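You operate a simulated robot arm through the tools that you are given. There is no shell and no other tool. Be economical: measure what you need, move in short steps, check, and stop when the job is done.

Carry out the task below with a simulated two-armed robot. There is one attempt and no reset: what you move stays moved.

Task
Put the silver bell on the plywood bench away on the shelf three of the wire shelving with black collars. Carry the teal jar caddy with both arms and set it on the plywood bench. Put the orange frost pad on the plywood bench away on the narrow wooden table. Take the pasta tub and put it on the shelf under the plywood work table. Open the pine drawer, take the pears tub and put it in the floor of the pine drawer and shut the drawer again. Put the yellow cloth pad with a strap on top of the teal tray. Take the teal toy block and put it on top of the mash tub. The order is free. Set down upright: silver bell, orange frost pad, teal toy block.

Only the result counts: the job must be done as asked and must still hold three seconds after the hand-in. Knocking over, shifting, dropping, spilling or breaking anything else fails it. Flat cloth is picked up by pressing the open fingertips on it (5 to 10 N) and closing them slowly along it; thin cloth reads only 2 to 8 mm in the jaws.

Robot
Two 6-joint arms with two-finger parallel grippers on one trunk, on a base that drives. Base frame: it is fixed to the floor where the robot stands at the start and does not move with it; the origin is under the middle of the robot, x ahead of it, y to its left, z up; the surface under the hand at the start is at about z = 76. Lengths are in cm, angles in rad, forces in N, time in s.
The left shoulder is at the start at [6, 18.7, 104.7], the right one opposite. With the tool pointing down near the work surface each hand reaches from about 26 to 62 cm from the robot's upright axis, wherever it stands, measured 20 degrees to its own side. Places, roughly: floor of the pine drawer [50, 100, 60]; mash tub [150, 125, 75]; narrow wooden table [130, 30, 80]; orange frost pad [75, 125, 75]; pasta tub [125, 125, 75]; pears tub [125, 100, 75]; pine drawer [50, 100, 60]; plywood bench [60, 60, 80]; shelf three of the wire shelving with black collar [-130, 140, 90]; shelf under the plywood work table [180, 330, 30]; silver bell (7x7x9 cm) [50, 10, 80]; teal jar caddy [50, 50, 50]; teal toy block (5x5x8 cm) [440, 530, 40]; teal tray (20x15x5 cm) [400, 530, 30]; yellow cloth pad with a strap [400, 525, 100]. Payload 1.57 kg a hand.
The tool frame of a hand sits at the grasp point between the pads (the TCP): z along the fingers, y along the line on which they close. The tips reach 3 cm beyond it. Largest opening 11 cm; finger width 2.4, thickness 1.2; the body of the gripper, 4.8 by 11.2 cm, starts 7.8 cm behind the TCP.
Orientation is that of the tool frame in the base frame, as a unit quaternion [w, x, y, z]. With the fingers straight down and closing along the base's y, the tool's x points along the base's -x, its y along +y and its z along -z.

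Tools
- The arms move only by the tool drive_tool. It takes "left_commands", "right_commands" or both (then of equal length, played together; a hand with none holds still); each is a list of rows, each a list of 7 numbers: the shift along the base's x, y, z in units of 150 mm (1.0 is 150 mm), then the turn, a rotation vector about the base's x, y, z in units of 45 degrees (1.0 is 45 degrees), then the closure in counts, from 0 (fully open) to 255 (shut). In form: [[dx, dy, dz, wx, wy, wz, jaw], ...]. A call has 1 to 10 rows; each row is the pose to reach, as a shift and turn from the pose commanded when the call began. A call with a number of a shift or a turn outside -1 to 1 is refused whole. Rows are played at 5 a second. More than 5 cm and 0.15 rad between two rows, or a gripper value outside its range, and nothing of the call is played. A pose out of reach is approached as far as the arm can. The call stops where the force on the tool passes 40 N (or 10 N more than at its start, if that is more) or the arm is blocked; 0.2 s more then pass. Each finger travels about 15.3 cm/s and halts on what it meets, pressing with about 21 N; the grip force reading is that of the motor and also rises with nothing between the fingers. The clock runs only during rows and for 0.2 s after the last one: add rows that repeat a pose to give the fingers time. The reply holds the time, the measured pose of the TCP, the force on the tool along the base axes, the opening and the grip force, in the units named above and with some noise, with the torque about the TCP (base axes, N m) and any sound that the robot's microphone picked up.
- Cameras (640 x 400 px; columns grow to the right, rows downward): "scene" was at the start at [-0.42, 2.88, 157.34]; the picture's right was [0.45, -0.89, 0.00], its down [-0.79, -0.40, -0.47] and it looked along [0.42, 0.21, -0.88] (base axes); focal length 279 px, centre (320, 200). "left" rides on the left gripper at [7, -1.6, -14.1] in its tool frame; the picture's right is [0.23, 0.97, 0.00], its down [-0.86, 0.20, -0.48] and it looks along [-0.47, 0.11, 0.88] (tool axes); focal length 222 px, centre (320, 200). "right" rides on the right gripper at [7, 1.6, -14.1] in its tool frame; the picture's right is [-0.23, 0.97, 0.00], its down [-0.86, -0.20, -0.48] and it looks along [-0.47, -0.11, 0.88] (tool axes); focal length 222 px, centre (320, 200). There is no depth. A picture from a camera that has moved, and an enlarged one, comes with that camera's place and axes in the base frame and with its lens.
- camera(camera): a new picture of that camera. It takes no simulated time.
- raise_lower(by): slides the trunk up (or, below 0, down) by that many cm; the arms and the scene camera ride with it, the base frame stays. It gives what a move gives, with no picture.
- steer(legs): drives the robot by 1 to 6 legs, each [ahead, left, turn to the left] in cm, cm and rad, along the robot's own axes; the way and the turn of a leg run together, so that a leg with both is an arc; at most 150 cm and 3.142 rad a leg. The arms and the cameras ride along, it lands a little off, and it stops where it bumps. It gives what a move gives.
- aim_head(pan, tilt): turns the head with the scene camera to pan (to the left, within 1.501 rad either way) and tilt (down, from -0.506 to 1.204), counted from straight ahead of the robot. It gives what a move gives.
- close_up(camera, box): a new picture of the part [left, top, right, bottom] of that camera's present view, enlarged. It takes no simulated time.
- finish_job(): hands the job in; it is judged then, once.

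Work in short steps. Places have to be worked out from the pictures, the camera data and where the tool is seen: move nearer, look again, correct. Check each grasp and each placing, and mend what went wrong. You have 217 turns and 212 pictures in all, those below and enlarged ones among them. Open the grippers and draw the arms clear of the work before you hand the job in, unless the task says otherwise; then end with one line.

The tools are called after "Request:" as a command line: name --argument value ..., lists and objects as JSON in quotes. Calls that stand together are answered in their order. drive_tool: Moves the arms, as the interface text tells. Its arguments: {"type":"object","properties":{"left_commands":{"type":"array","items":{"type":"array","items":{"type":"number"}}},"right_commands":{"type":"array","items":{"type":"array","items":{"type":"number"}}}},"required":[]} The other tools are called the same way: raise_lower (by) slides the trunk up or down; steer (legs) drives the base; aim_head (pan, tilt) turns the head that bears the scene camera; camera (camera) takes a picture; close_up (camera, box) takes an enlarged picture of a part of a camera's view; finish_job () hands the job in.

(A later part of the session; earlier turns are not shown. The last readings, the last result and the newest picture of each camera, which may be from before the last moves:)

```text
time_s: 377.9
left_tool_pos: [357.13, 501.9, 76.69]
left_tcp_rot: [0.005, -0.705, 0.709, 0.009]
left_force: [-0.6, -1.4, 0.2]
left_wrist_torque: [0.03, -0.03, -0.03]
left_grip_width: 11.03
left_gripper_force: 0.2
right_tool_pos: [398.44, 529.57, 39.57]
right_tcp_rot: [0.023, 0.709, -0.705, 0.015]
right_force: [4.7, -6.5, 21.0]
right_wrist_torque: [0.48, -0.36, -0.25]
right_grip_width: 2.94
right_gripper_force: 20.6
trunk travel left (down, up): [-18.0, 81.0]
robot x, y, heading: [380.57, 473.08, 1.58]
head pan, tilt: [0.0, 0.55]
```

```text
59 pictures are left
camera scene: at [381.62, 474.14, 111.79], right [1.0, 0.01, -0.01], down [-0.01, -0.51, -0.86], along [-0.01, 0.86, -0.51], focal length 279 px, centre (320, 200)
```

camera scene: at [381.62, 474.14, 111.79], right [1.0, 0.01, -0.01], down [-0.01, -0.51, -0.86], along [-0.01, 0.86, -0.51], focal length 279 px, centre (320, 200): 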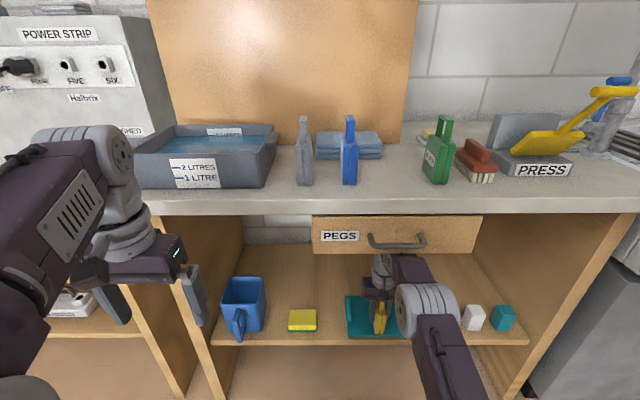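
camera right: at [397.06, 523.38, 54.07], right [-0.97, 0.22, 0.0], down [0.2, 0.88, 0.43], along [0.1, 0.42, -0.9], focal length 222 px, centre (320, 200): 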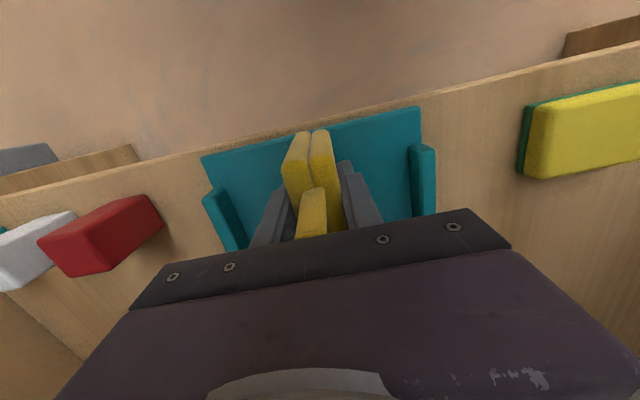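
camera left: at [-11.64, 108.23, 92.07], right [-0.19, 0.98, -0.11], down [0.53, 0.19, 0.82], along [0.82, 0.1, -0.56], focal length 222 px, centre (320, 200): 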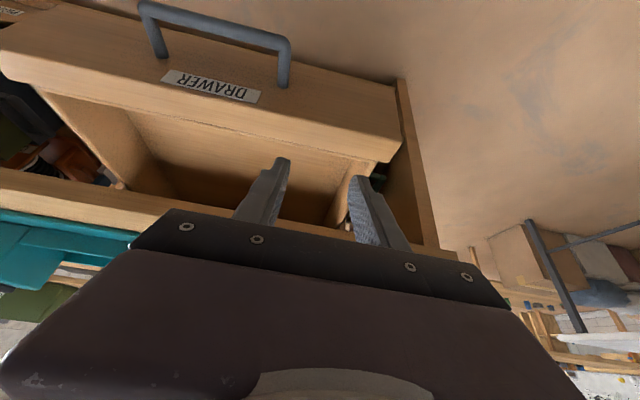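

The wrist appears to be wedged under the drawer, pushing the hand 3 cm down so the pad already rests on the tray. I command the hand down 3 cm so that it matches and the wrist clears the drawer.

Request:
drive_tool --right_commands '[[0, 0, -0.05, 0, 0, 0, 255], [0, 0, -0.1, 0, 0, 0, 255], [0, 0, -0.15, 0, 0, 0, 255], [0, 0, -0.19, 0, 0, 0, 255]]'

Request:
camera --camera "right"

```text
time_s: 378.2
left_tool_pos: [356.72, 502.47, 76.82]
left_tcp_rot: [0.004, -0.703, 0.711, 0.002]
left_force: [-0.2, 0.1, 0.2]
left_wrist_torque: [0.03, -0.01, 0.02]
left_grip_width: 11.03
left_gripper_force: 0.0
right_tool_pos: [398.41, 529.24, 39.13]
right_tcp_rot: [-0.03, -0.706, 0.708, -0.022]
right_force: [-8.9, 2.4, 32.8]
right_wrist_torque: [1.23, 0.13, 0.12]
right_grip_width: 2.97
right_gripper_force: 21.2
trunk travel left (down, up): [-18.0, 81.0]
robot x, y, heading: [380.85, 472.61, 1.574]
head pan, tilt: [0.0, 0.55]
stopped in row 1 (right hand): the force on the tool passed its limit at 50 N (the readings are from after the stop); the commanded pose is now the measured one
```

```text
58 pictures are left
camera right: at [397.05, 523.36, 53.74], right [-0.97, 0.23, -0.01], down [0.21, 0.89, 0.41], along [0.1, 0.4, -0.91], focal length 222 px, centre (320, 200)
```

right: 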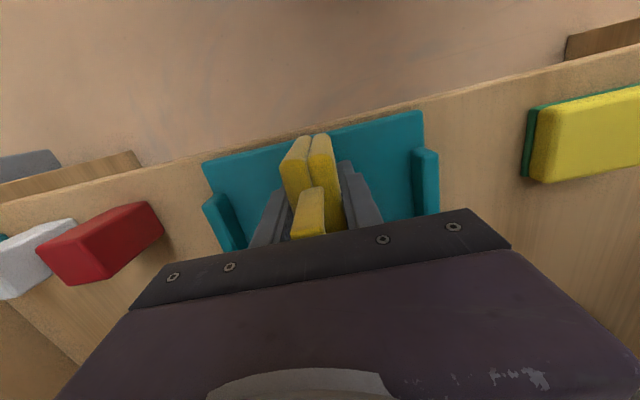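

Commanded pose now equals measured; the pad is pressing on the tray. I ease up 3 mm and read the force.

Request:
drive_tool --right_commands '[[0, 0, 0.02, 0, 0, 0, 255], [0, 0, 0.03, 0, 0, 0, 255], [0, 0, 0.03, 0, 0, 0, 255]]'

Request:
close_up --camera "scene" --box '[280, 200, 480, 360]'

```text
time_s: 379.0
left_tool_pos: [356.69, 502.49, 76.49]
left_tcp_rot: [0.003, -0.704, 0.71, 0.002]
left_force: [-0.2, -0.7, -0.6]
left_wrist_torque: [-0.02, 0.0, 0.02]
left_grip_width: 10.99
left_gripper_force: 0.0
right_tool_pos: [398.62, 529.19, 39.09]
right_tcp_rot: [-0.029, -0.705, 0.708, -0.025]
right_force: [-2.0, -3.4, 23.4]
right_wrist_torque: [0.87, -0.09, 0.11]
right_grip_width: 2.94
right_gripper_force: 21.3
trunk travel left (down, up): [-18.0, 81.0]
robot x, y, heading: [380.68, 472.97, 1.571]
head pan, tilt: [0.0, 0.55]
```

```text
2.50 times, centred on (380, 280) of scene
camera zoom: at [380.92, 475.1, 112.01], right [1.0, 0.0, 0.0], down [0.0, -0.52, -0.86], along [0.0, 0.86, -0.52], focal length 697 px, centre (170, 0)
```

zoom: 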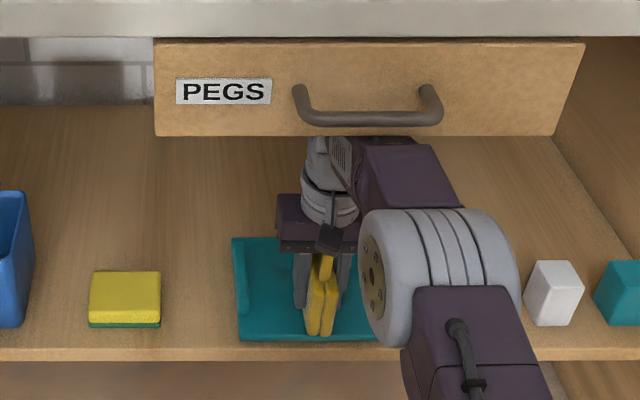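

The pad stands on the tray's front-centre. I open the fingers in place.

Request:
drive_tool --right_commands '[[0, 0, 0.02, 0, 0, 0, 230], [0, 0, 0.04, 0, 0, 0, 200], [0, 0, 0.05, 0, 0, 0, 160], [0, 0, 0.05, 0, 0, 0, 127], [0, 0, 0.05, 0, 0, 0, 127]]'

Request:
camera --camera "right"

Request:
close_up --camera "scene" --box '[280, 200, 480, 360]'

```text
time_s: 380.2
left_tool_pos: [356.83, 502.75, 76.41]
left_tcp_rot: [0.002, -0.704, 0.71, 0.002]
left_force: [0.1, 0.2, -0.1]
left_wrist_torque: [-0.01, 0.0, -0.03]
left_grip_width: 11.01
left_gripper_force: 0.1
right_tool_pos: [398.49, 528.96, 39.02]
right_tcp_rot: [-0.036, -0.706, 0.707, -0.03]
right_force: [-0.5, 1.8, 32.9]
right_wrist_torque: [0.69, -0.06, 0.03]
right_grip_width: 5.53
right_gripper_force: 0.2
trunk travel left (down, up): [-18.0, 81.0]
robot x, y, heading: [380.6, 473.21, 1.572]
head pan, tilt: [0.0, 0.55]
```

```text
56 pictures are left
camera right: at [397.05, 523.41, 53.84], right [-0.97, 0.23, -0.01], down [0.2, 0.9, 0.4], along [0.1, 0.38, -0.92], focal length 222 px, centre (320, 200)
```

right: 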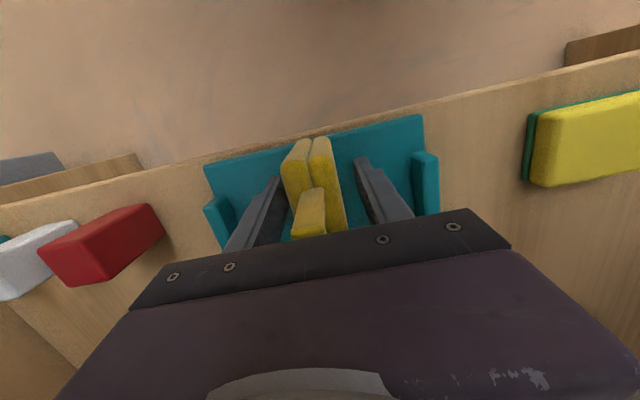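

```text
2.50 times, centred on (380, 280) of scene
camera zoom: at [381.04, 475.33, 111.97], right [1.0, 0.0, 0.0], down [0.0, -0.52, -0.86], along [0.0, 0.86, -0.52], focal length 697 px, centre (170, 0)
```

zoom: 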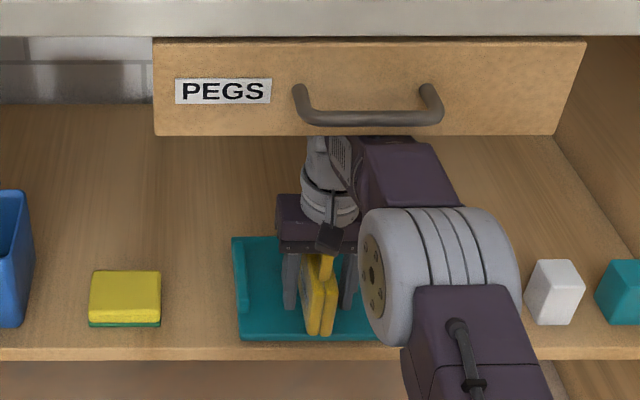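

Tips are pressing the tray because the forearm is jammed under the drawer edge. I lower the trunk 1 cm to unload the forearm and watch the force.

Request:
raise_lower --by -1

```text
time_s: 380.8
left_tool_pos: [356.68, 502.88, 75.47]
left_tcp_rot: [0.002, -0.704, 0.711, 0.001]
left_force: [-0.7, 0.3, -0.3]
left_wrist_torque: [0.0, -0.01, 0.01]
left_grip_width: 10.98
left_gripper_force: 0.0
right_tool_pos: [398.52, 529.7, 39.18]
right_tcp_rot: [-0.027, -0.706, 0.707, -0.022]
right_force: [-1.4, -2.3, 16.7]
right_wrist_torque: [0.52, -0.04, 0.02]
right_grip_width: 5.52
right_gripper_force: 0.0
trunk travel left (down, up): [-17.0, 82.0]
robot x, y, heading: [380.95, 473.17, 1.573]
head pan, tilt: [0.0, 0.55]
```

Force halved as expected. Another 1.5 cm.

Request:
raise_lower --by -1.5

```text
time_s: 381.2
left_tool_pos: [356.35, 502.96, 75.02]
left_tcp_rot: [0.004, -0.705, 0.709, -0.001]
left_force: [0.0, 0.4, -0.5]
left_wrist_torque: [0.02, 0.01, 0.0]
left_grip_width: 11.01
left_gripper_force: 0.1
right_tool_pos: [398.11, 530.11, 39.27]
right_tcp_rot: [0.024, 0.708, -0.705, 0.023]
right_force: [1.7, -3.1, 15.5]
right_wrist_torque: [0.39, 0.12, -0.01]
right_grip_width: 5.53
right_gripper_force: 0.1
trunk travel left (down, up): [-16.6, 82.4]
robot x, y, heading: [380.86, 472.97, 1.58]
head pan, tilt: [0.0, 0.55]
stopped: the force on the tool passed its limit at 50 N (the readings are from after the stop); the commanded pose is now the measured one
```

Request:
drive_tool --right_commands '[[0, 0, 0.03, 0, 0, 0, 127], [0, 0, 0.06, 0, 0, 0, 127], [0, 0, 0.09, 0, 0, 0, 127]]'

Request:
camera --camera "right"

```text
time_s: 382.0
left_tool_pos: [356.42, 503.07, 74.61]
left_tcp_rot: [0.001, -0.704, 0.71, -0.002]
left_force: [0.2, 0.6, -0.2]
left_wrist_torque: [0.02, 0.01, -0.02]
left_grip_width: 10.97
left_gripper_force: 0.0
right_tool_pos: [398.23, 529.89, 39.49]
right_tcp_rot: [0.031, 0.708, -0.705, 0.028]
right_force: [-0.2, -0.9, 0.7]
right_wrist_torque: [-0.01, 0.0, 0.0]
right_grip_width: 5.54
right_gripper_force: 0.1
trunk travel left (down, up): [-16.6, 82.4]
robot x, y, heading: [380.68, 473.22, 1.573]
head pan, tilt: [0.0, 0.55]
```

```text
54 pictures are left
camera right: at [396.67, 524.12, 54.23], right [-0.97, 0.22, -0.02], down [0.2, 0.89, 0.41], along [0.1, 0.39, -0.91], focal length 222 px, centre (320, 200)
```

right: 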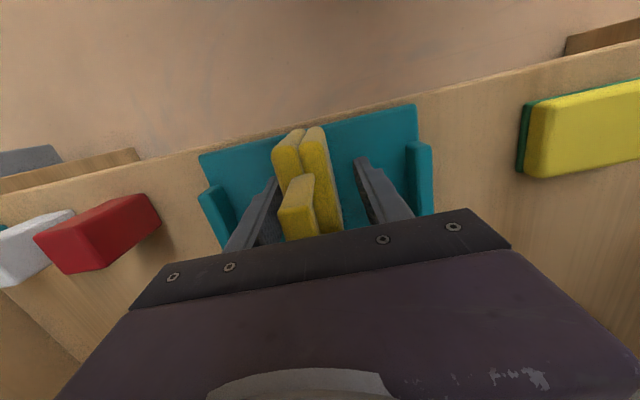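

Force-free now. I centre the fingers around the pad, open a bit more, and back out slowly.

Request:
drive_tool --right_commands '[[0.02, 0, 0.01, 0, 0, 0, 110], [0.05, 0, 0.01, 0, 0, 0, 90], [0.06, 0, 0.01, 0, 0, 0, 80], [0.06, 0, 0.01, 0, 0, 0, 80]]'

Request:
steer --legs '[[-5, 0, 0]]'

Request:
camera --camera "right"

```text
time_s: 383.0
left_tool_pos: [356.19, 503.14, 74.69]
left_tcp_rot: [0.004, -0.704, 0.71, -0.002]
left_force: [-0.1, 0.0, 0.5]
left_wrist_torque: [0.03, 0.0, -0.01]
left_grip_width: 11.0
left_gripper_force: 0.1
right_tool_pos: [398.57, 529.57, 39.39]
right_tcp_rot: [0.032, 0.71, -0.703, 0.033]
right_force: [0.0, -0.1, 0.5]
right_wrist_torque: [0.0, 0.01, -0.01]
right_grip_width: 7.53
right_gripper_force: 0.1
trunk travel left (down, up): [-16.6, 82.4]
robot x, y, heading: [380.71, 472.85, 1.58]
head pan, tilt: [0.0, 0.55]
```

```text
time_s: 383.9
left_tool_pos: [356.75, 498.44, 74.82]
left_tcp_rot: [-0.002, -0.704, 0.71, -0.003]
left_force: [0.4, -0.6, 0.1]
left_wrist_torque: [0.0, 0.01, -0.01]
left_grip_width: 11.0
left_gripper_force: 0.1
right_tool_pos: [399.57, 525.27, 40.2]
right_tcp_rot: [-0.029, -0.706, 0.708, -0.023]
right_force: [-0.3, -0.3, 0.2]
right_wrist_torque: [-0.04, -0.01, -0.02]
right_grip_width: 7.55
right_gripper_force: 0.1
trunk travel left (down, up): [-16.6, 82.4]
robot x, y, heading: [380.87, 468.03, 1.578]
head pan, tilt: [0.0, 0.55]
```

```text
53 pictures are left
camera right: at [398.1, 519.46, 54.72], right [-0.97, 0.23, -0.01], down [0.2, 0.89, 0.41], along [0.1, 0.4, -0.91], focal length 222 px, centre (320, 200)
```

right: 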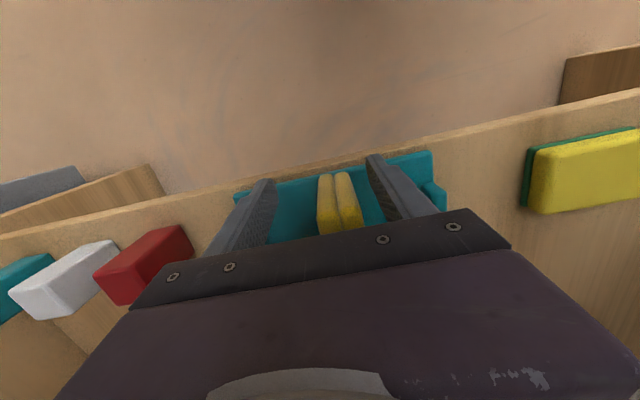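

Pad stays on the tray. I back out fully.

Request:
steer --legs '[[-30, 0, 0]]'

Request:
close_up --camera "scene" --box '[200, 100, 520, 300]'

```text
time_s: 386.0
left_tool_pos: [356.57, 468.35, 74.83]
left_tcp_rot: [0.002, -0.704, 0.71, -0.001]
left_force: [0.7, 0.0, -0.4]
left_wrist_torque: [0.0, 0.02, 0.0]
left_grip_width: 10.99
left_gripper_force: 0.0
right_tool_pos: [399.48, 495.48, 40.37]
right_tcp_rot: [-0.025, -0.706, 0.707, -0.024]
right_force: [0.5, 0.2, 0.3]
right_wrist_torque: [-0.01, 0.01, 0.01]
right_grip_width: 7.53
right_gripper_force: 0.1
trunk travel left (down, up): [-16.6, 82.4]
robot x, y, heading: [381.1, 438.55, 1.582]
head pan, tilt: [0.0, 0.55]
```

```text
2.00 times, centred on (360, 200) of scene
camera zoom: at [380.81, 441.27, 110.64], right [1.0, 0.01, 0.0], down [0.0, -0.52, -0.85], along [0.0, 0.85, -0.52], focal length 558 px, centre (240, 200)
```

zoom: 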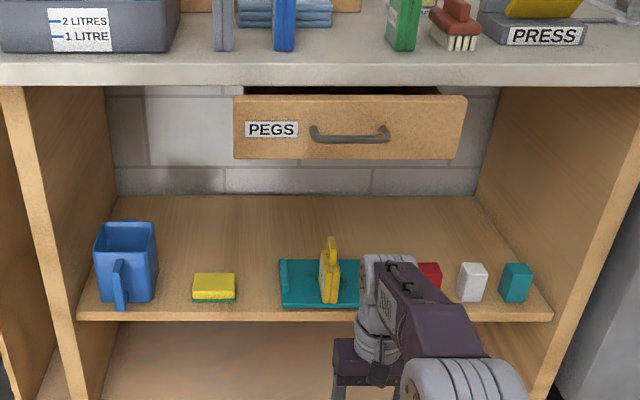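

The pad stands on the tray, but the PEGS drawer seems to have been dragged slightly open. I zoom to verify.

Request:
close_up --camera "scene" --box '[300, 120, 460, 220]'

```text
4.00 times, centred on (380, 170) of scene
camera zoom: at [380.81, 441.27, 110.64], right [1.0, 0.01, 0.0], down [0.0, -0.52, -0.85], along [0.0, 0.85, -0.52], focal length 1115 px, centre (80, 320)
```

zoom: 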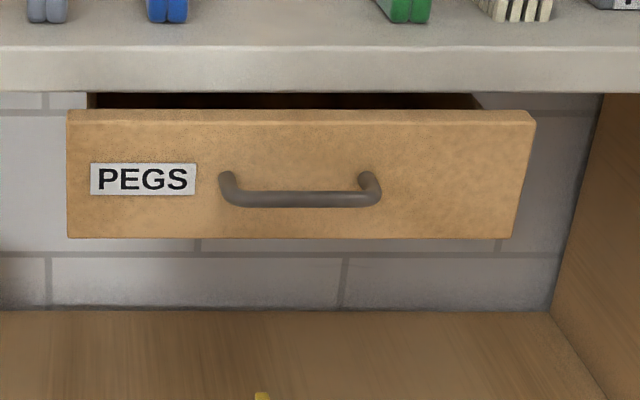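

Comparing rows from three views, the drawer face is still at y≈523–524, so it has not moved. Next the teal block at about (438, 531) upright on the shelf. I fix the right hand's tilt, raise 6 cm, and shift right.

Request:
raise_lower --by 7

Request:
drive_tool --right_commands '[[0, 0, 0, 0.044, 0, 0, 90], [0, 0, 0, 0.088, 0, 0, 100], [0, 0, 0, 0.088, 0, 0, 104]]'

Request:
steer --legs '[[0, -38.5, -0.01]]'

Request:
camera --camera "scene"

```text
time_s: 387.0
left_tool_pos: [356.44, 468.34, 81.76]
left_tcp_rot: [0.002, -0.705, 0.709, -0.001]
left_force: [-1.2, -0.6, -0.3]
left_wrist_torque: [0.02, -0.01, 0.01]
left_grip_width: 11.0
left_gripper_force: 0.0
right_tool_pos: [399.66, 495.41, 47.27]
right_tcp_rot: [-0.026, -0.706, 0.708, -0.024]
right_force: [0.1, -0.8, -0.4]
right_wrist_torque: [-0.02, 0.01, -0.02]
right_grip_width: 7.56
right_gripper_force: 0.0
trunk travel left (down, up): [-23.6, 75.4]
robot x, y, heading: [381.0, 438.35, 1.576]
head pan, tilt: [0.0, 0.55]
```

```text
time_s: 387.8
left_tool_pos: [356.68, 468.36, 81.72]
left_tcp_rot: [0.002, -0.705, 0.709, -0.002]
left_force: [-0.7, 0.7, -0.5]
left_wrist_torque: [-0.01, 0.03, -0.02]
left_grip_width: 11.0
left_gripper_force: 0.1
right_tool_pos: [399.74, 495.53, 47.29]
right_tcp_rot: [-0.002, -0.707, 0.707, 0.001]
right_force: [0.3, -0.1, 0.1]
right_wrist_torque: [0.04, 0.0, 0.0]
right_grip_width: 6.49
right_gripper_force: 0.1
trunk travel left (down, up): [-23.6, 75.4]
robot x, y, heading: [381.18, 438.59, 1.578]
head pan, tilt: [0.0, 0.55]
```

```text
time_s: 390.3
left_tool_pos: [395.57, 468.59, 81.81]
left_tcp_rot: [0.002, -0.701, 0.713, -0.002]
left_force: [0.4, -0.1, -0.2]
left_wrist_torque: [-0.02, 0.0, 0.02]
left_grip_width: 10.99
left_gripper_force: 0.0
right_tool_pos: [438.68, 495.28, 47.45]
right_tcp_rot: [-0.003, -0.704, 0.711, 0.001]
right_force: [-0.6, 0.0, 1.5]
right_wrist_torque: [0.02, -0.01, 0.02]
right_grip_width: 6.49
right_gripper_force: 0.0
trunk travel left (down, up): [-23.6, 75.4]
robot x, y, heading: [419.17, 438.49, 1.569]
head pan, tilt: [0.0, 0.55]
```

```text
50 pictures are left
camera scene: at [419.34, 441.31, 117.64], right [1.0, 0.0, 0.0], down [0.0, -0.52, -0.85], along [0.0, 0.85, -0.52], focal length 279 px, centre (320, 200)
```

scene: 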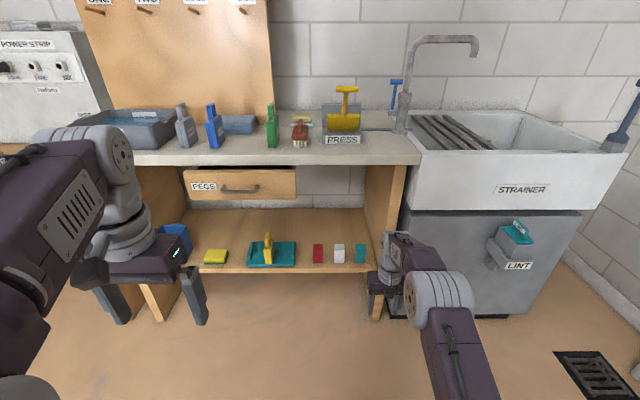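

Request:
close_up --camera "scene" --box '[280, 200, 440, 300]'

```text
4.00 times, centred on (360, 250) of scene
camera zoom: at [419.34, 441.31, 117.64], right [1.0, 0.0, 0.0], down [0.0, -0.52, -0.85], along [0.0, 0.85, -0.52], focal length 1115 px, centre (160, 0)
```

zoom: 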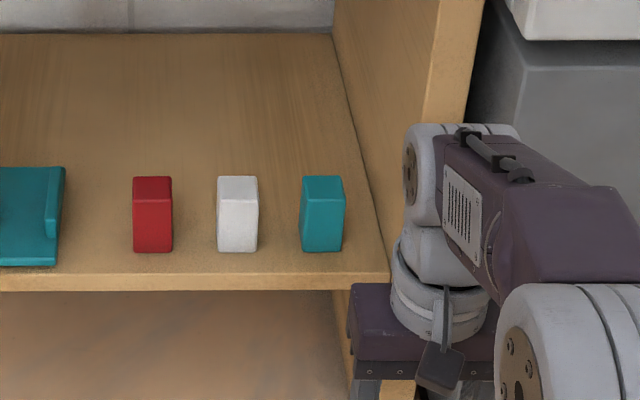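

The right forearm would foul the bench's right side panel, so the left arm is better for the block. I back off a little and test retracting the right hand.

Request:
drive_tool --right_commands '[[0, -0.3, 0.05, 0, 0, 0, 104], [0, -0.6, 0.1, 0, 0, 0, 104], [0, -0.9, 0.15, 0, 0, 0, 104], [0, -1.0, 0.2, 0, 0, 0, 104]]' --left_commands '[[0, 0.1, -0.25, 0, 0, 0, 0], [0, 0.2, -0.5, 0, 0, 0, 0], [0, 0.3, -0.75, 0, 0, 0, 0], [0, 0.4, -1.0, 0, 0, 0, 0]]'

```text
time_s: 391.3
left_tool_pos: [395.44, 474.76, 66.77]
left_tcp_rot: [0.002, -0.702, 0.712, -0.002]
left_force: [-0.2, 0.4, 0.0]
left_wrist_torque: [0.02, -0.01, 0.0]
left_grip_width: 11.03
left_gripper_force: 0.0
right_tool_pos: [438.65, 479.98, 50.4]
right_tcp_rot: [-0.001, -0.703, 0.711, 0.001]
right_force: [-0.3, -0.3, -0.5]
right_wrist_torque: [0.04, 0.01, -0.02]
right_grip_width: 6.51
right_gripper_force: 0.1
trunk travel left (down, up): [-23.6, 75.4]
robot x, y, heading: [419.64, 437.93, 1.568]
head pan, tilt: [0.0, 0.55]
```

Works. I retract the right further and extend the left lower.

Request:
drive_tool --right_commands '[[0, -0.25, 0.1, 0, 0, 0, 104], [0, -0.5, 0.2, 0, 0, 0, 104], [0, -0.7, 0.3, 0, 0, 0, 104], [0, -0.8, 0.5, 0, 0, 0, 104], [0, -0.8, 0.7, 0, 0, 0, 104]]' --left_commands '[[0, 0.2, -0.25, 0, 0, 0, 0], [0, 0.4, -0.5, 0, 0, 0, 0], [0, 0.6, -0.75, 0, 0, 0, 0], [0, 0.8, -1.0, 0, 0, 0, 60], [0, 0.9, -1.0, 0, 0, 0, 104]]'

Request:
camera --camera "scene"

```text
time_s: 392.5
left_tool_pos: [395.46, 488.39, 51.95]
left_tcp_rot: [0.003, -0.702, 0.712, -0.001]
left_force: [-0.1, -0.3, 0.9]
left_wrist_torque: [-0.02, 0.04, -0.01]
left_grip_width: 6.53
left_gripper_force: 0.1
right_tool_pos: [438.73, 468.07, 60.97]
right_tcp_rot: [-0.002, -0.703, 0.711, 0.0]
right_force: [0.0, 0.2, -0.5]
right_wrist_torque: [0.01, 0.02, 0.01]
right_grip_width: 6.51
right_gripper_force: 0.1
trunk travel left (down, up): [-23.6, 75.4]
robot x, y, heading: [419.31, 438.16, 1.569]
head pan, tilt: [0.0, 0.55]
```

```text
48 pictures are left
camera scene: at [419.3, 441.3, 117.64], right [1.0, 0.0, 0.0], down [0.0, -0.52, -0.85], along [0.0, 0.85, -0.52], focal length 279 px, centre (320, 200)
```

scene: 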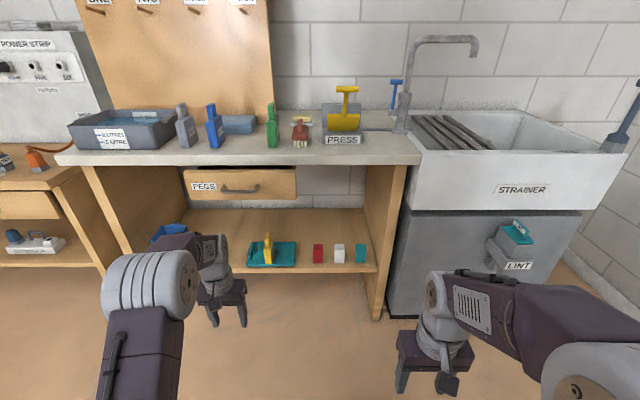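

I bring the left hand inward/forward and to z≈46, then shift the base so it lines up with the block (x≈437).

Request:
drive_tool --left_commands '[[0.2, 0.1, -0.1, 0, 0, 0, 104], [0.4, 0.2, -0.2, 0, 0, 0, 104], [0.53, 0.3, -0.3, 0, 0, 0, 104], [0.53, 0.45, -0.4, 0, 0, 0, 104]]'

Request:
steer --legs '[[0, -33, 0]]'

Request:
camera --camera "scene"

```text
time_s: 393.5
left_tool_pos: [403.24, 495.22, 45.79]
left_tcp_rot: [0.002, -0.702, 0.713, -0.003]
left_force: [0.1, -0.1, 0.3]
left_wrist_torque: [0.01, -0.04, 0.03]
left_grip_width: 6.52
left_gripper_force: 0.0
right_tool_pos: [438.68, 468.16, 60.95]
right_tcp_rot: [-0.003, -0.703, 0.711, 0.002]
right_force: [0.4, 0.3, 0.3]
right_wrist_torque: [0.04, 0.01, 0.0]
right_grip_width: 6.52
right_gripper_force: 0.0
trunk travel left (down, up): [-23.6, 75.4]
robot x, y, heading: [419.74, 438.36, 1.567]
head pan, tilt: [0.0, 0.55]
```

```text
time_s: 395.7
left_tool_pos: [436.96, 495.02, 45.74]
left_tcp_rot: [0.002, -0.701, 0.713, -0.002]
left_force: [0.0, 0.3, 0.1]
left_wrist_torque: [-0.04, -0.02, -0.01]
left_grip_width: 6.52
left_gripper_force: 0.0
right_tool_pos: [472.27, 468.02, 60.98]
right_tcp_rot: [-0.002, -0.704, 0.71, 0.002]
right_force: [0.8, 0.7, 1.0]
right_wrist_torque: [0.01, -0.02, 0.01]
right_grip_width: 6.51
right_gripper_force: 0.1
trunk travel left (down, up): [-23.6, 75.4]
robot x, y, heading: [452.98, 438.41, 1.568]
head pan, tilt: [0.0, 0.55]
```

```text
47 pictures are left
camera scene: at [452.99, 441.18, 117.64], right [1.0, 0.0, 0.0], down [0.0, -0.52, -0.85], along [0.0, 0.85, -0.52], focal length 279 px, centre (320, 200)
```

scene: 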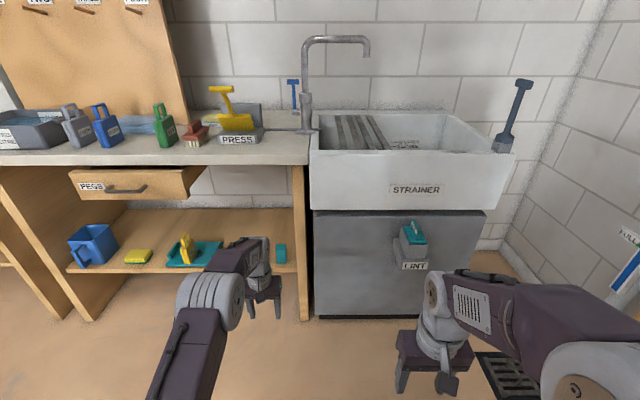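

Request:
steer --legs '[[22, 0, 0]]'

Request:
camera --camera "left"

```text
time_s: 397.4
left_tool_pos: [436.81, 517.03, 45.73]
left_tcp_rot: [0.001, -0.702, 0.712, -0.002]
left_force: [0.1, -0.3, -0.1]
left_wrist_torque: [0.01, -0.03, -0.04]
left_grip_width: 6.54
left_gripper_force: 0.1
right_tool_pos: [472.32, 490.15, 61.02]
right_tcp_rot: [-0.001, -0.704, 0.711, 0.0]
right_force: [0.3, 0.6, -0.1]
right_wrist_torque: [0.0, -0.03, 0.02]
right_grip_width: 6.54
right_gripper_force: 0.0
trunk travel left (down, up): [-23.6, 75.4]
robot x, y, heading: [453.05, 460.4, 1.569]
head pan, tilt: [0.0, 0.55]
```

```text
46 pictures are left
camera left: at [438.4, 510.07, 59.91], right [-0.98, -0.21, 0.0], down [-0.19, 0.86, 0.48], along [-0.1, 0.47, -0.88], focal length 222 px, centre (320, 200)
```

left: 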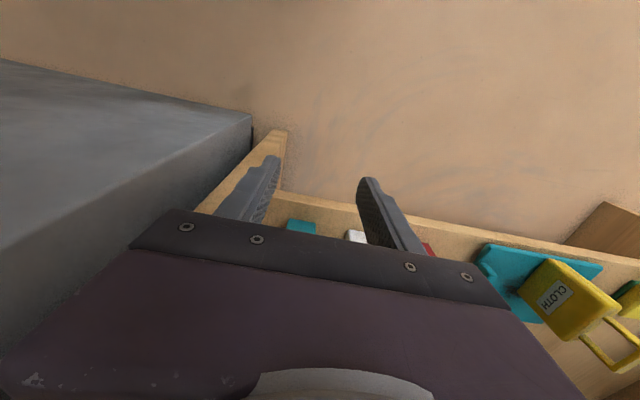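

The gap to the side panel is ~4 cm, fine. I advance 15.5 cm over the block.

Request:
steer --legs '[[15.5, 0, 0]]'

Request:
camera --camera "left"

Request:
close_up --camera "scene" --box '[180, 180, 420, 340]'

```text
time_s: 398.8
left_tool_pos: [436.96, 532.77, 45.79]
left_tcp_rot: [0.001, -0.702, 0.713, -0.001]
left_force: [0.0, 0.5, 0.4]
left_wrist_torque: [0.04, -0.06, -0.01]
left_grip_width: 6.51
left_gripper_force: 0.0
right_tool_pos: [472.48, 505.86, 61.05]
right_tcp_rot: [-0.002, -0.704, 0.711, 0.001]
right_force: [0.4, 0.0, -0.9]
right_wrist_torque: [-0.03, 0.0, 0.01]
right_grip_width: 6.52
right_gripper_force: 0.0
trunk travel left (down, up): [-23.6, 75.4]
robot x, y, heading: [452.99, 476.11, 1.566]
head pan, tilt: [0.0, 0.55]
```

```text
45 pictures are left
camera left: at [438.53, 525.82, 59.91], right [-0.98, -0.21, 0.0], down [-0.19, 0.86, 0.48], along [-0.1, 0.47, -0.88], focal length 222 px, centre (320, 200)
```

left: 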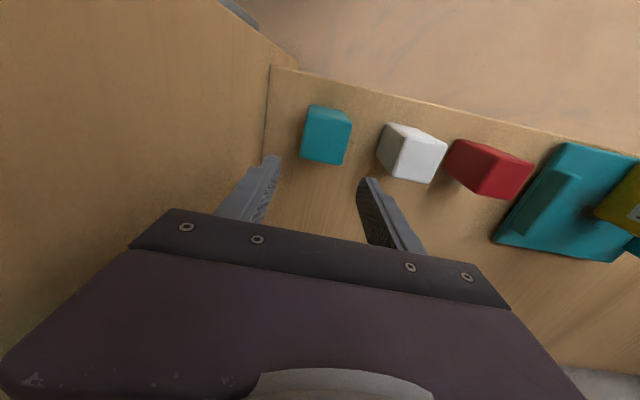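

```text
2.50 times, centred on (300, 260) of scene
camera zoom: at [453.07, 478.96, 117.63], right [1.0, 0.0, 0.0], down [0.0, -0.52, -0.85], along [0.0, 0.85, -0.52], focal length 697 px, centre (370, 50)
```

zoom: 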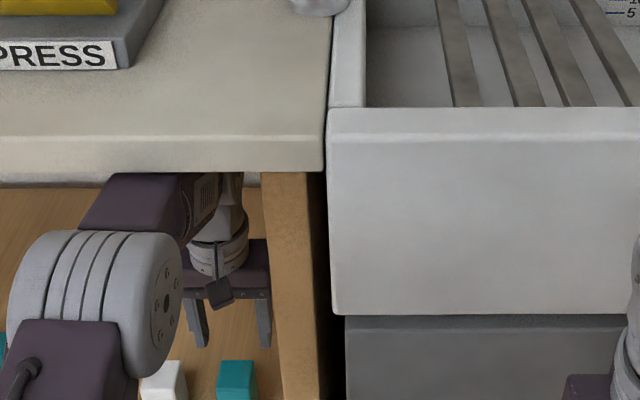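

Block centre is at (436.9, 530.7). I shift back 2 cm and lower around it.

Request:
drive_tool --left_commands '[[0, -0.07, 0, 0, 0, 0, 104], [0, -0.14, -0.1, 0, 0, 0, 104], [0, -0.14, -0.3, 0, 0, 0, 104]]'

Request:
camera --camera "left"

```text
time_s: 399.6
left_tool_pos: [436.93, 530.81, 40.98]
left_tcp_rot: [0.002, -0.701, 0.713, -0.002]
left_force: [0.5, 0.4, -0.2]
left_wrist_torque: [0.0, -0.01, 0.02]
left_grip_width: 6.5
left_gripper_force: 0.1
right_tool_pos: [472.56, 505.78, 61.07]
right_tcp_rot: [-0.002, -0.703, 0.711, 0.001]
right_force: [-1.1, 0.1, 1.2]
right_wrist_torque: [-0.01, 0.04, -0.03]
right_grip_width: 6.51
right_gripper_force: 0.0
trunk travel left (down, up): [-23.6, 75.4]
robot x, y, heading: [453.54, 475.9, 1.569]
head pan, tilt: [0.0, 0.55]
```

```text
43 pictures are left
camera left: at [438.38, 523.71, 55.2], right [-0.98, -0.21, 0.0], down [-0.19, 0.86, 0.48], along [-0.1, 0.47, -0.88], focal length 222 px, centre (320, 200)
```

left: 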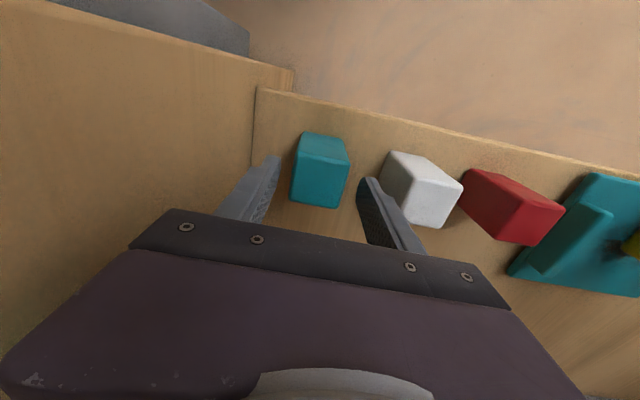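

Request:
drive_tool --left_commands '[[0, 0, -0.12, 0, 0, 0, 104], [0, 0, -0.26, 0, 0, 0, 104], [0, 0, -0.26, 0, 0, 0, 160], [0, 0, -0.26, 0, 0, 0, 220], [0, 0, -0.26, 0, 0, 0, 255], [0, 0, -0.26, 0, 0, 0, 255]]'

Request:
drive_tool --left_commands '[[0, 0, 0.1, 0, 0, 0, 255], [0, 0, 0.25, 0, 0, 0, 255], [0, 0, 0.45, 0, 0, 0, 255]]'

Request:
camera --camera "left"

```text
time_s: 401.0
left_tool_pos: [436.96, 530.57, 37.41]
left_tcp_rot: [0.002, -0.702, 0.712, -0.002]
left_force: [0.4, 0.7, 0.7]
left_wrist_torque: [0.01, 0.02, -0.03]
left_grip_width: 4.14
left_gripper_force: 20.6
right_tool_pos: [472.38, 505.88, 61.0]
right_tcp_rot: [-0.001, -0.703, 0.711, 0.001]
right_force: [0.7, 0.8, 0.3]
right_wrist_torque: [-0.03, -0.01, 0.0]
right_grip_width: 6.52
right_gripper_force: 0.1
trunk travel left (down, up): [-23.6, 75.4]
robot x, y, heading: [453.26, 476.02, 1.573]
head pan, tilt: [0.0, 0.55]
```

```text
time_s: 401.8
left_tool_pos: [436.88, 530.5, 44.21]
left_tcp_rot: [0.002, -0.701, 0.713, -0.002]
left_force: [-0.1, -0.3, -1.4]
left_wrist_torque: [-0.01, 0.06, 0.0]
left_grip_width: 4.13
left_gripper_force: 20.6
right_tool_pos: [472.45, 505.75, 61.02]
right_tcp_rot: [-0.002, -0.704, 0.711, 0.001]
right_force: [-0.2, 0.6, 0.3]
right_wrist_torque: [0.03, -0.02, 0.01]
right_grip_width: 6.5
right_gripper_force: 0.0
trunk travel left (down, up): [-23.6, 75.4]
robot x, y, heading: [453.2, 475.85, 1.57]
head pan, tilt: [0.0, 0.55]
```

```text
42 pictures are left
camera left: at [438.27, 523.55, 58.33], right [-0.98, -0.21, 0.0], down [-0.19, 0.86, 0.48], along [-0.1, 0.47, -0.88], focal length 222 px, centre (320, 200)
```

left: 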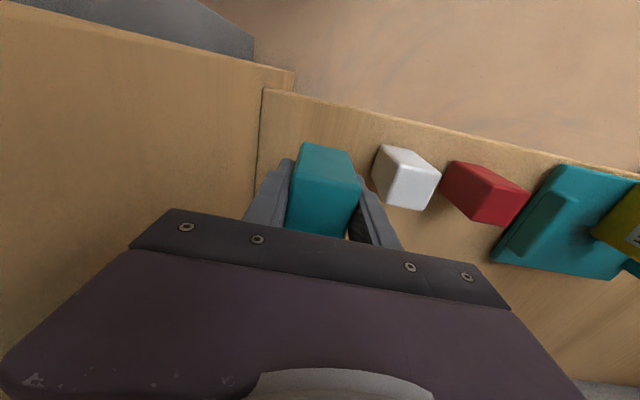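

Block gripped and lifted. I back out, raise, and travel back toward the freezer table.

Request:
steer --legs '[[-42, 0, 0]]'

Request:
raise_lower --by 40

Request:
raise_lower --by 15

Request:
steer --legs '[[0, 150, 0], [0, 30, 0], [-150, 0, 0], [-125, 0, 0]]'

Request:
camera --camera "left"

```text
time_s: 404.4
left_tool_pos: [436.47, 488.21, 44.33]
left_tcp_rot: [0.002, -0.703, 0.711, -0.003]
left_force: [1.2, -0.7, 0.1]
left_wrist_torque: [-0.03, 0.02, 0.01]
left_grip_width: 4.16
left_gripper_force: 21.2
right_tool_pos: [472.3, 463.57, 60.99]
right_tcp_rot: [-0.002, -0.706, 0.709, 0.002]
right_force: [0.5, -0.5, 0.0]
right_wrist_torque: [-0.03, -0.02, -0.02]
right_grip_width: 6.53
right_gripper_force: 0.1
trunk travel left (down, up): [-23.6, 75.4]
robot x, y, heading: [453.14, 433.84, 1.57]
head pan, tilt: [0.0, 0.55]
```

```text
time_s: 408.2
left_tool_pos: [436.48, 488.26, 84.21]
left_tcp_rot: [0.002, -0.702, 0.712, -0.002]
left_force: [0.1, 0.1, -1.2]
left_wrist_torque: [0.0, 0.03, 0.02]
left_grip_width: 4.14
left_gripper_force: 21.6
right_tool_pos: [472.17, 463.67, 101.02]
right_tcp_rot: [-0.002, -0.705, 0.709, 0.0]
right_force: [0.0, -0.1, -0.1]
right_wrist_torque: [-0.02, -0.04, 0.01]
right_grip_width: 6.51
right_gripper_force: 0.0
trunk travel left (down, up): [-63.6, 35.4]
robot x, y, heading: [453.64, 433.48, 1.572]
head pan, tilt: [0.0, 0.55]
```

```text
time_s: 409.9
left_tool_pos: [436.46, 488.26, 99.1]
left_tcp_rot: [0.002, -0.703, 0.712, -0.002]
left_force: [-0.3, 0.8, -0.4]
left_wrist_torque: [0.0, 0.0, 0.04]
left_grip_width: 4.14
left_gripper_force: 20.9
right_tool_pos: [472.15, 463.56, 115.91]
right_tcp_rot: [-0.002, -0.705, 0.709, 0.001]
right_force: [0.0, -0.5, -0.2]
right_wrist_torque: [0.0, 0.03, 0.01]
right_grip_width: 6.55
right_gripper_force: 0.0
trunk travel left (down, up): [-78.6, 20.4]
robot x, y, heading: [452.91, 434.05, 1.572]
head pan, tilt: [0.0, 0.55]
```

```text
time_s: 431.8
left_tool_pos: [263.48, 214.54, 99.19]
left_tcp_rot: [-0.003, 0.72, -0.694, 0.002]
left_force: [0.1, 0.2, -0.6]
left_wrist_torque: [0.0, -0.03, 0.0]
left_grip_width: 4.16
left_gripper_force: 21.4
right_tool_pos: [300.46, 191.59, 116.07]
right_tcp_rot: [0.002, 0.721, -0.693, -0.001]
right_force: [0.7, 0.9, -0.3]
right_wrist_torque: [0.01, -0.03, 0.02]
right_grip_width: 6.5
right_gripper_force: 0.0
trunk travel left (down, up): [-78.6, 20.4]
robot x, y, heading: [282.63, 160.3, 1.617]
head pan, tilt: [0.0, 0.55]
```

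```text
41 pictures are left
camera left: at [265.36, 207.59, 113.31], right [-0.97, -0.26, 0.0], down [-0.23, 0.85, 0.48], along [-0.12, 0.46, -0.88], focal length 222 px, centre (320, 200)
```

left: 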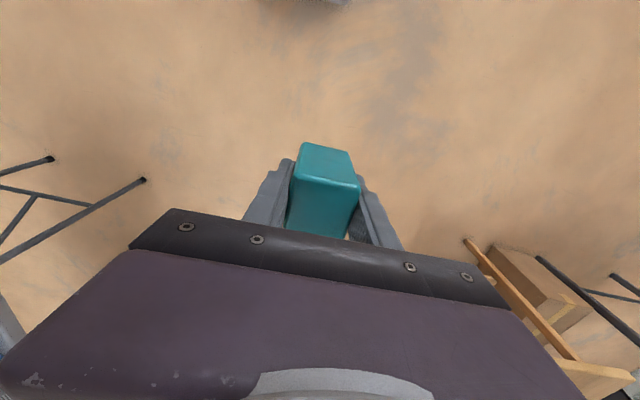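

Block is safe. I turn to face -x, then approach the freezer table near the mash tub.

Request:
steer --legs '[[0, 0, 1.525], [72, 13, 0]]'

Request:
aim_head --pan 0 --tilt 0.85

Request:
camera --camera "scene"

Request:
camera --camera "left"

```text
time_s: 439.6
left_tool_pos: [156.38, 129.05, 99.21]
left_tcp_rot: [-0.002, 1.0, 0.0, 0.001]
left_force: [-0.1, -0.8, -1.4]
left_wrist_torque: [-0.02, -0.02, 0.01]
left_grip_width: 4.14
left_gripper_force: 21.1
right_tool_pos: [180.41, 165.18, 116.03]
right_tcp_rot: [0.002, 1.0, 0.004, 0.001]
right_force: [-0.1, 0.6, 0.3]
right_wrist_torque: [-0.02, -0.02, -0.02]
right_grip_width: 6.51
right_gripper_force: 0.0
trunk travel left (down, up): [-78.6, 20.4]
robot x, y, heading: [210.99, 146.49, -3.133]
head pan, tilt: [0.0, 0.55]
```

```text
time_s: 440.4
left_tool_pos: [156.27, 128.9, 99.08]
left_tcp_rot: [-0.003, 1.0, 0.001, 0.001]
left_force: [-0.7, 0.4, -0.4]
left_wrist_torque: [-0.01, -0.01, 0.02]
left_grip_width: 4.17
left_gripper_force: 21.3
right_tool_pos: [180.42, 165.1, 116.05]
right_tcp_rot: [0.002, 1.0, 0.003, 0.0]
right_force: [0.1, 0.7, 0.1]
right_wrist_torque: [-0.01, 0.01, -0.02]
right_grip_width: 6.5
right_gripper_force: 0.0
trunk travel left (down, up): [-78.6, 20.4]
robot x, y, heading: [210.77, 146.74, -3.129]
head pan, tilt: [0.0, 0.85]
```

```text
40 pictures are left
camera scene: at [208.57, 146.36, 170.1], right [-0.01, 1.0, 0.0], down [0.75, 0.01, -0.66], along [-0.66, -0.01, -0.75], focal length 279 px, centre (320, 200)
```

scene: 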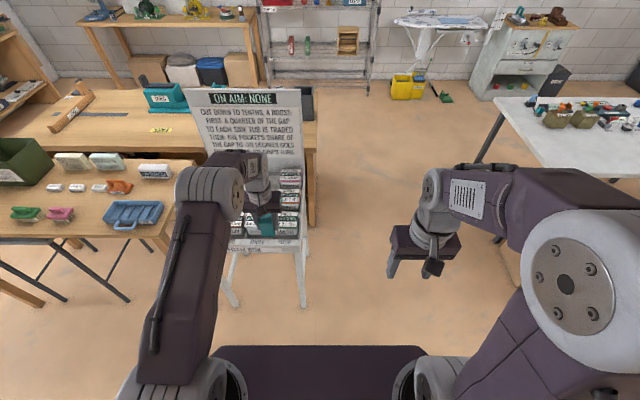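

```text
39 pictures are left
camera left: at [163.33, 130.58, 113.31], right [0.23, -0.97, 0.0], down [-0.85, -0.2, 0.48], along [-0.47, -0.11, -0.88], focal length 222 px, centre (320, 200)
```

left: 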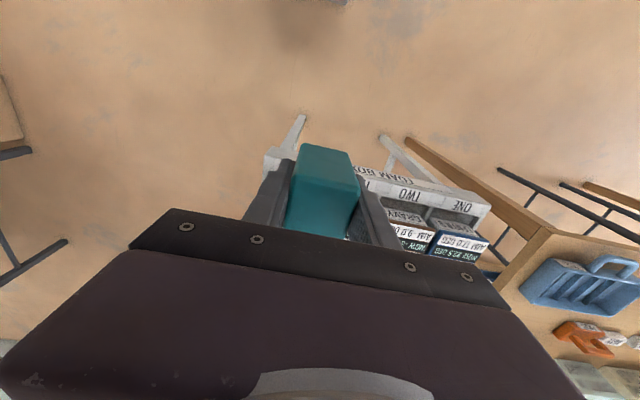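

Mash lid centre is (140.5, 131.4) from three earlier views. I drive ahead 15.5 cm with the block ~11 cm above the lids, correcting y by the arm.

Request:
steer --legs '[[15.5, 0, -0.012]]'

Request:
camera --camera "scene"

Request:
camera --camera "left"

```text
time_s: 441.7
left_tool_pos: [141.25, 129.41, 99.32]
left_tcp_rot: [-0.002, 1.0, -0.004, -0.001]
left_force: [0.8, -0.7, 0.1]
left_wrist_torque: [-0.01, 0.01, 0.01]
left_grip_width: 4.17
left_gripper_force: 20.5
right_tool_pos: [165.87, 165.24, 116.05]
right_tcp_rot: [0.002, 1.0, -0.001, -0.001]
right_force: [0.1, -0.3, -0.6]
right_wrist_torque: [-0.02, 0.02, -0.01]
right_grip_width: 6.49
right_gripper_force: 0.2
trunk travel left (down, up): [-78.6, 20.4]
robot x, y, heading: [195.23, 146.3, -3.139]
head pan, tilt: [0.0, 0.85]
```

```text
38 pictures are left
camera scene: at [193.85, 146.27, 170.1], right [0.0, 1.0, 0.0], down [0.75, 0.0, -0.66], along [-0.66, 0.0, -0.75], focal length 279 px, centre (320, 200)
```

scene: 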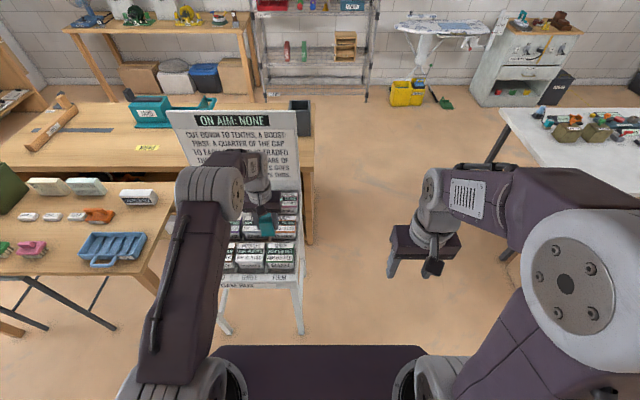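

```text
37 pictures are left
camera left: at [148.3, 130.97, 113.43], right [0.22, -0.98, 0.0], down [-0.86, -0.19, 0.48], along [-0.47, -0.1, -0.88], focal length 222 px, centre (320, 200)
```

left: 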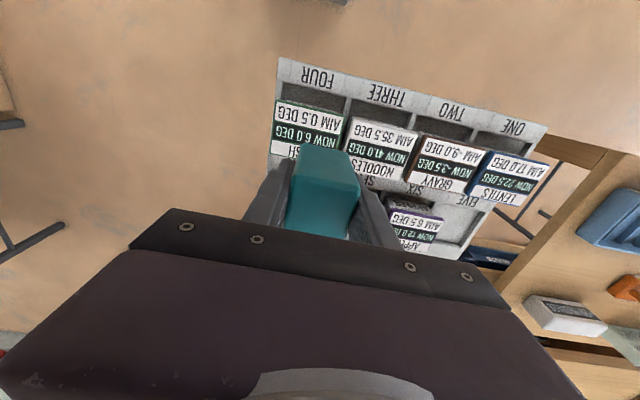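

Request:
close_up --camera "left" --box '[240, 50, 440, 200]'

Request:
close_up --camera "scene" --box '[200, 180, 320, 290]'

```text
2.67 times, centred on (340, 125) of left
camera zoom: at [148.3, 130.97, 113.43], right [0.22, -0.98, 0.0], down [-0.86, -0.19, 0.48], along [-0.47, -0.1, -0.88], focal length 592 px, centre (267, 400)
```

zoom: 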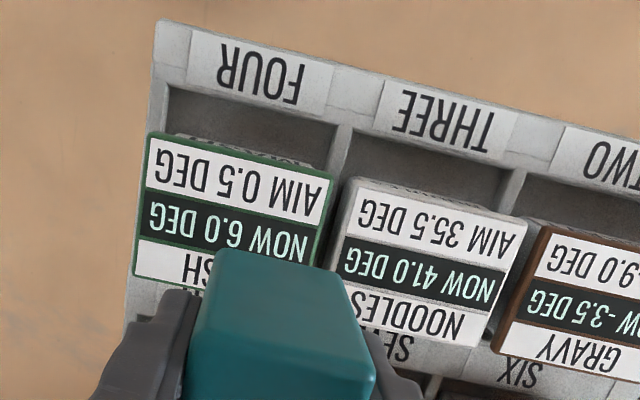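

```text
3.64 times, centred on (260, 235) of scene
camera zoom: at [193.85, 146.27, 170.1], right [0.0, 1.0, 0.0], down [0.75, 0.0, -0.66], along [-0.66, 0.0, -0.75], focal length 1014 px, centre (538, 73)
```

zoom: 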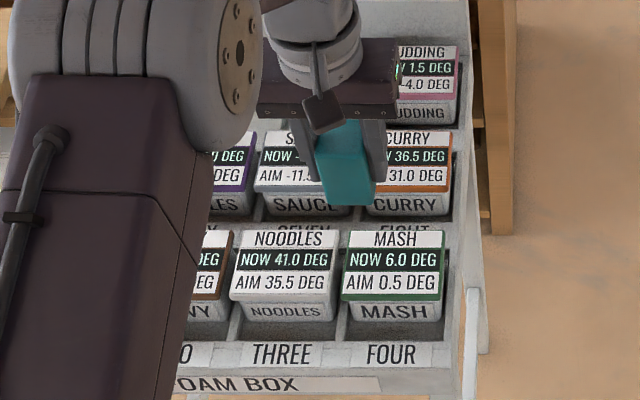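

Target refined: (140.8, 131.5). I shift and lower to just above the lid.

Request:
drive_tool --left_commands '[[-0.03, 0.07, 0, 0, 0, 0, 255], [-0.03, 0.14, 0, 0, 0, 0, 255], [-0.03, 0.14, -0.25, 0, 0, 0, 255], [-0.03, 0.14, -0.5, 0, 0, 0, 255], [-0.03, 0.14, -0.6, 0, 0, 0, 255]]'

Request:
camera --camera "left"

Request:
close_up --camera "scene" --box '[200, 180, 320, 290]'

```text
time_s: 442.9
left_tool_pos: [140.78, 131.59, 90.14]
left_tcp_rot: [-0.004, 1.0, -0.005, -0.001]
left_force: [-0.8, -0.1, -1.3]
left_wrist_torque: [0.02, 0.01, -0.01]
left_grip_width: 4.16
left_gripper_force: 20.6
right_tool_pos: [165.58, 165.23, 116.14]
right_tcp_rot: [0.002, 1.0, -0.002, 0.0]
right_force: [-0.2, -1.0, -0.5]
right_wrist_torque: [0.0, -0.03, 0.02]
right_grip_width: 6.53
right_gripper_force: 0.2
trunk travel left (down, up): [-78.6, 20.4]
robot x, y, heading: [195.43, 146.44, -3.14]
head pan, tilt: [0.0, 0.85]
```

```text
34 pictures are left
camera left: at [147.72, 133.1, 104.31], right [0.22, -0.98, 0.0], down [-0.86, -0.19, 0.48], along [-0.47, -0.1, -0.88], focal length 222 px, centre (320, 200)
```

left: 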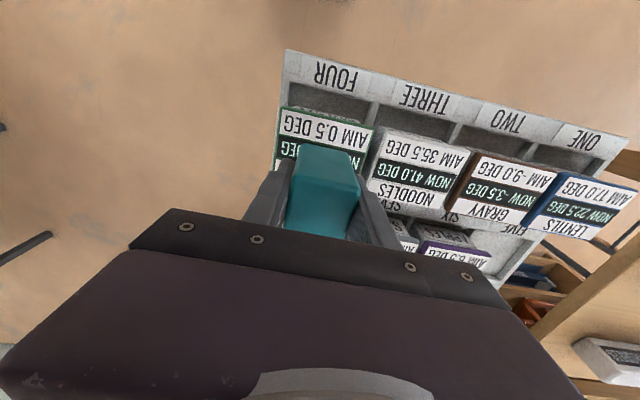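

```text
3.64 times, centred on (260, 235) of scene
camera zoom: at [193.57, 146.3, 170.1], right [0.0, 1.0, 0.0], down [0.75, 0.0, -0.66], along [-0.66, 0.0, -0.75], focal length 1014 px, centre (538, 73)
```

zoom: 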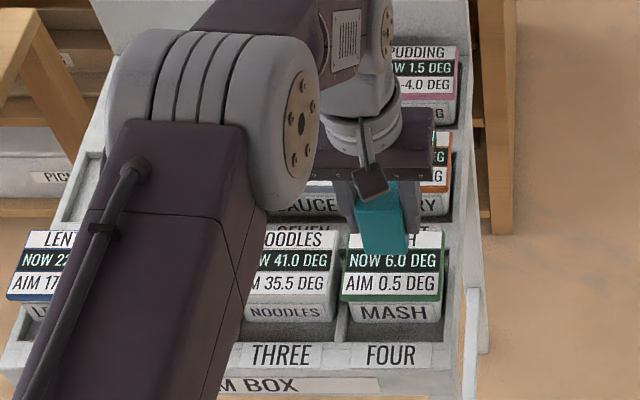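

Aligned. I lower in small rows until contact.

Request:
drive_tool --left_commands '[[0, 0, -0.05, 0, 0, 0, 255], [0, 0, -0.09, 0, 0, 0, 255], [0, 0, -0.13, 0, 0, 0, 255], [0, 0, -0.16, 0, 0, 0, 255]]'

```text
time_s: 443.9
left_tool_pos: [140.64, 131.56, 87.8]
left_tcp_rot: [-0.003, 1.0, -0.004, 0.0]
left_force: [-0.2, -0.2, -0.4]
left_wrist_torque: [-0.01, 0.01, -0.02]
left_grip_width: 4.14
left_gripper_force: 21.7
right_tool_pos: [165.59, 165.24, 116.04]
right_tcp_rot: [0.001, 1.0, -0.001, 0.001]
right_force: [0.3, -0.5, -0.4]
right_wrist_torque: [-0.01, 0.01, 0.01]
right_grip_width: 6.51
right_gripper_force: 0.1
trunk travel left (down, up): [-78.6, 20.4]
robot x, y, heading: [195.74, 146.3, -3.141]
head pan, tilt: [0.0, 0.85]
```

Request:
drive_tool --left_commands '[[0, 0, -0.02, 0, 0, 0, 255], [0, 0, -0.04, 0, 0, 0, 255], [0, 0, -0.06, 0, 0, 0, 255]]'

```text
time_s: 444.7
left_tool_pos: [140.67, 131.52, 87.01]
left_tcp_rot: [-0.003, 1.0, -0.004, 0.0]
left_force: [0.2, 0.0, -0.4]
left_wrist_torque: [0.0, 0.01, 0.01]
left_grip_width: 4.14
left_gripper_force: 21.1
right_tool_pos: [165.53, 165.35, 115.98]
right_tcp_rot: [0.002, 1.0, 0.0, 0.001]
right_force: [0.2, 0.0, 0.3]
right_wrist_torque: [-0.03, -0.01, 0.0]
right_grip_width: 6.52
right_gripper_force: 0.0
trunk travel left (down, up): [-78.6, 20.4]
robot x, y, heading: [195.49, 146.5, -3.136]
head pan, tilt: [0.0, 0.85]
```

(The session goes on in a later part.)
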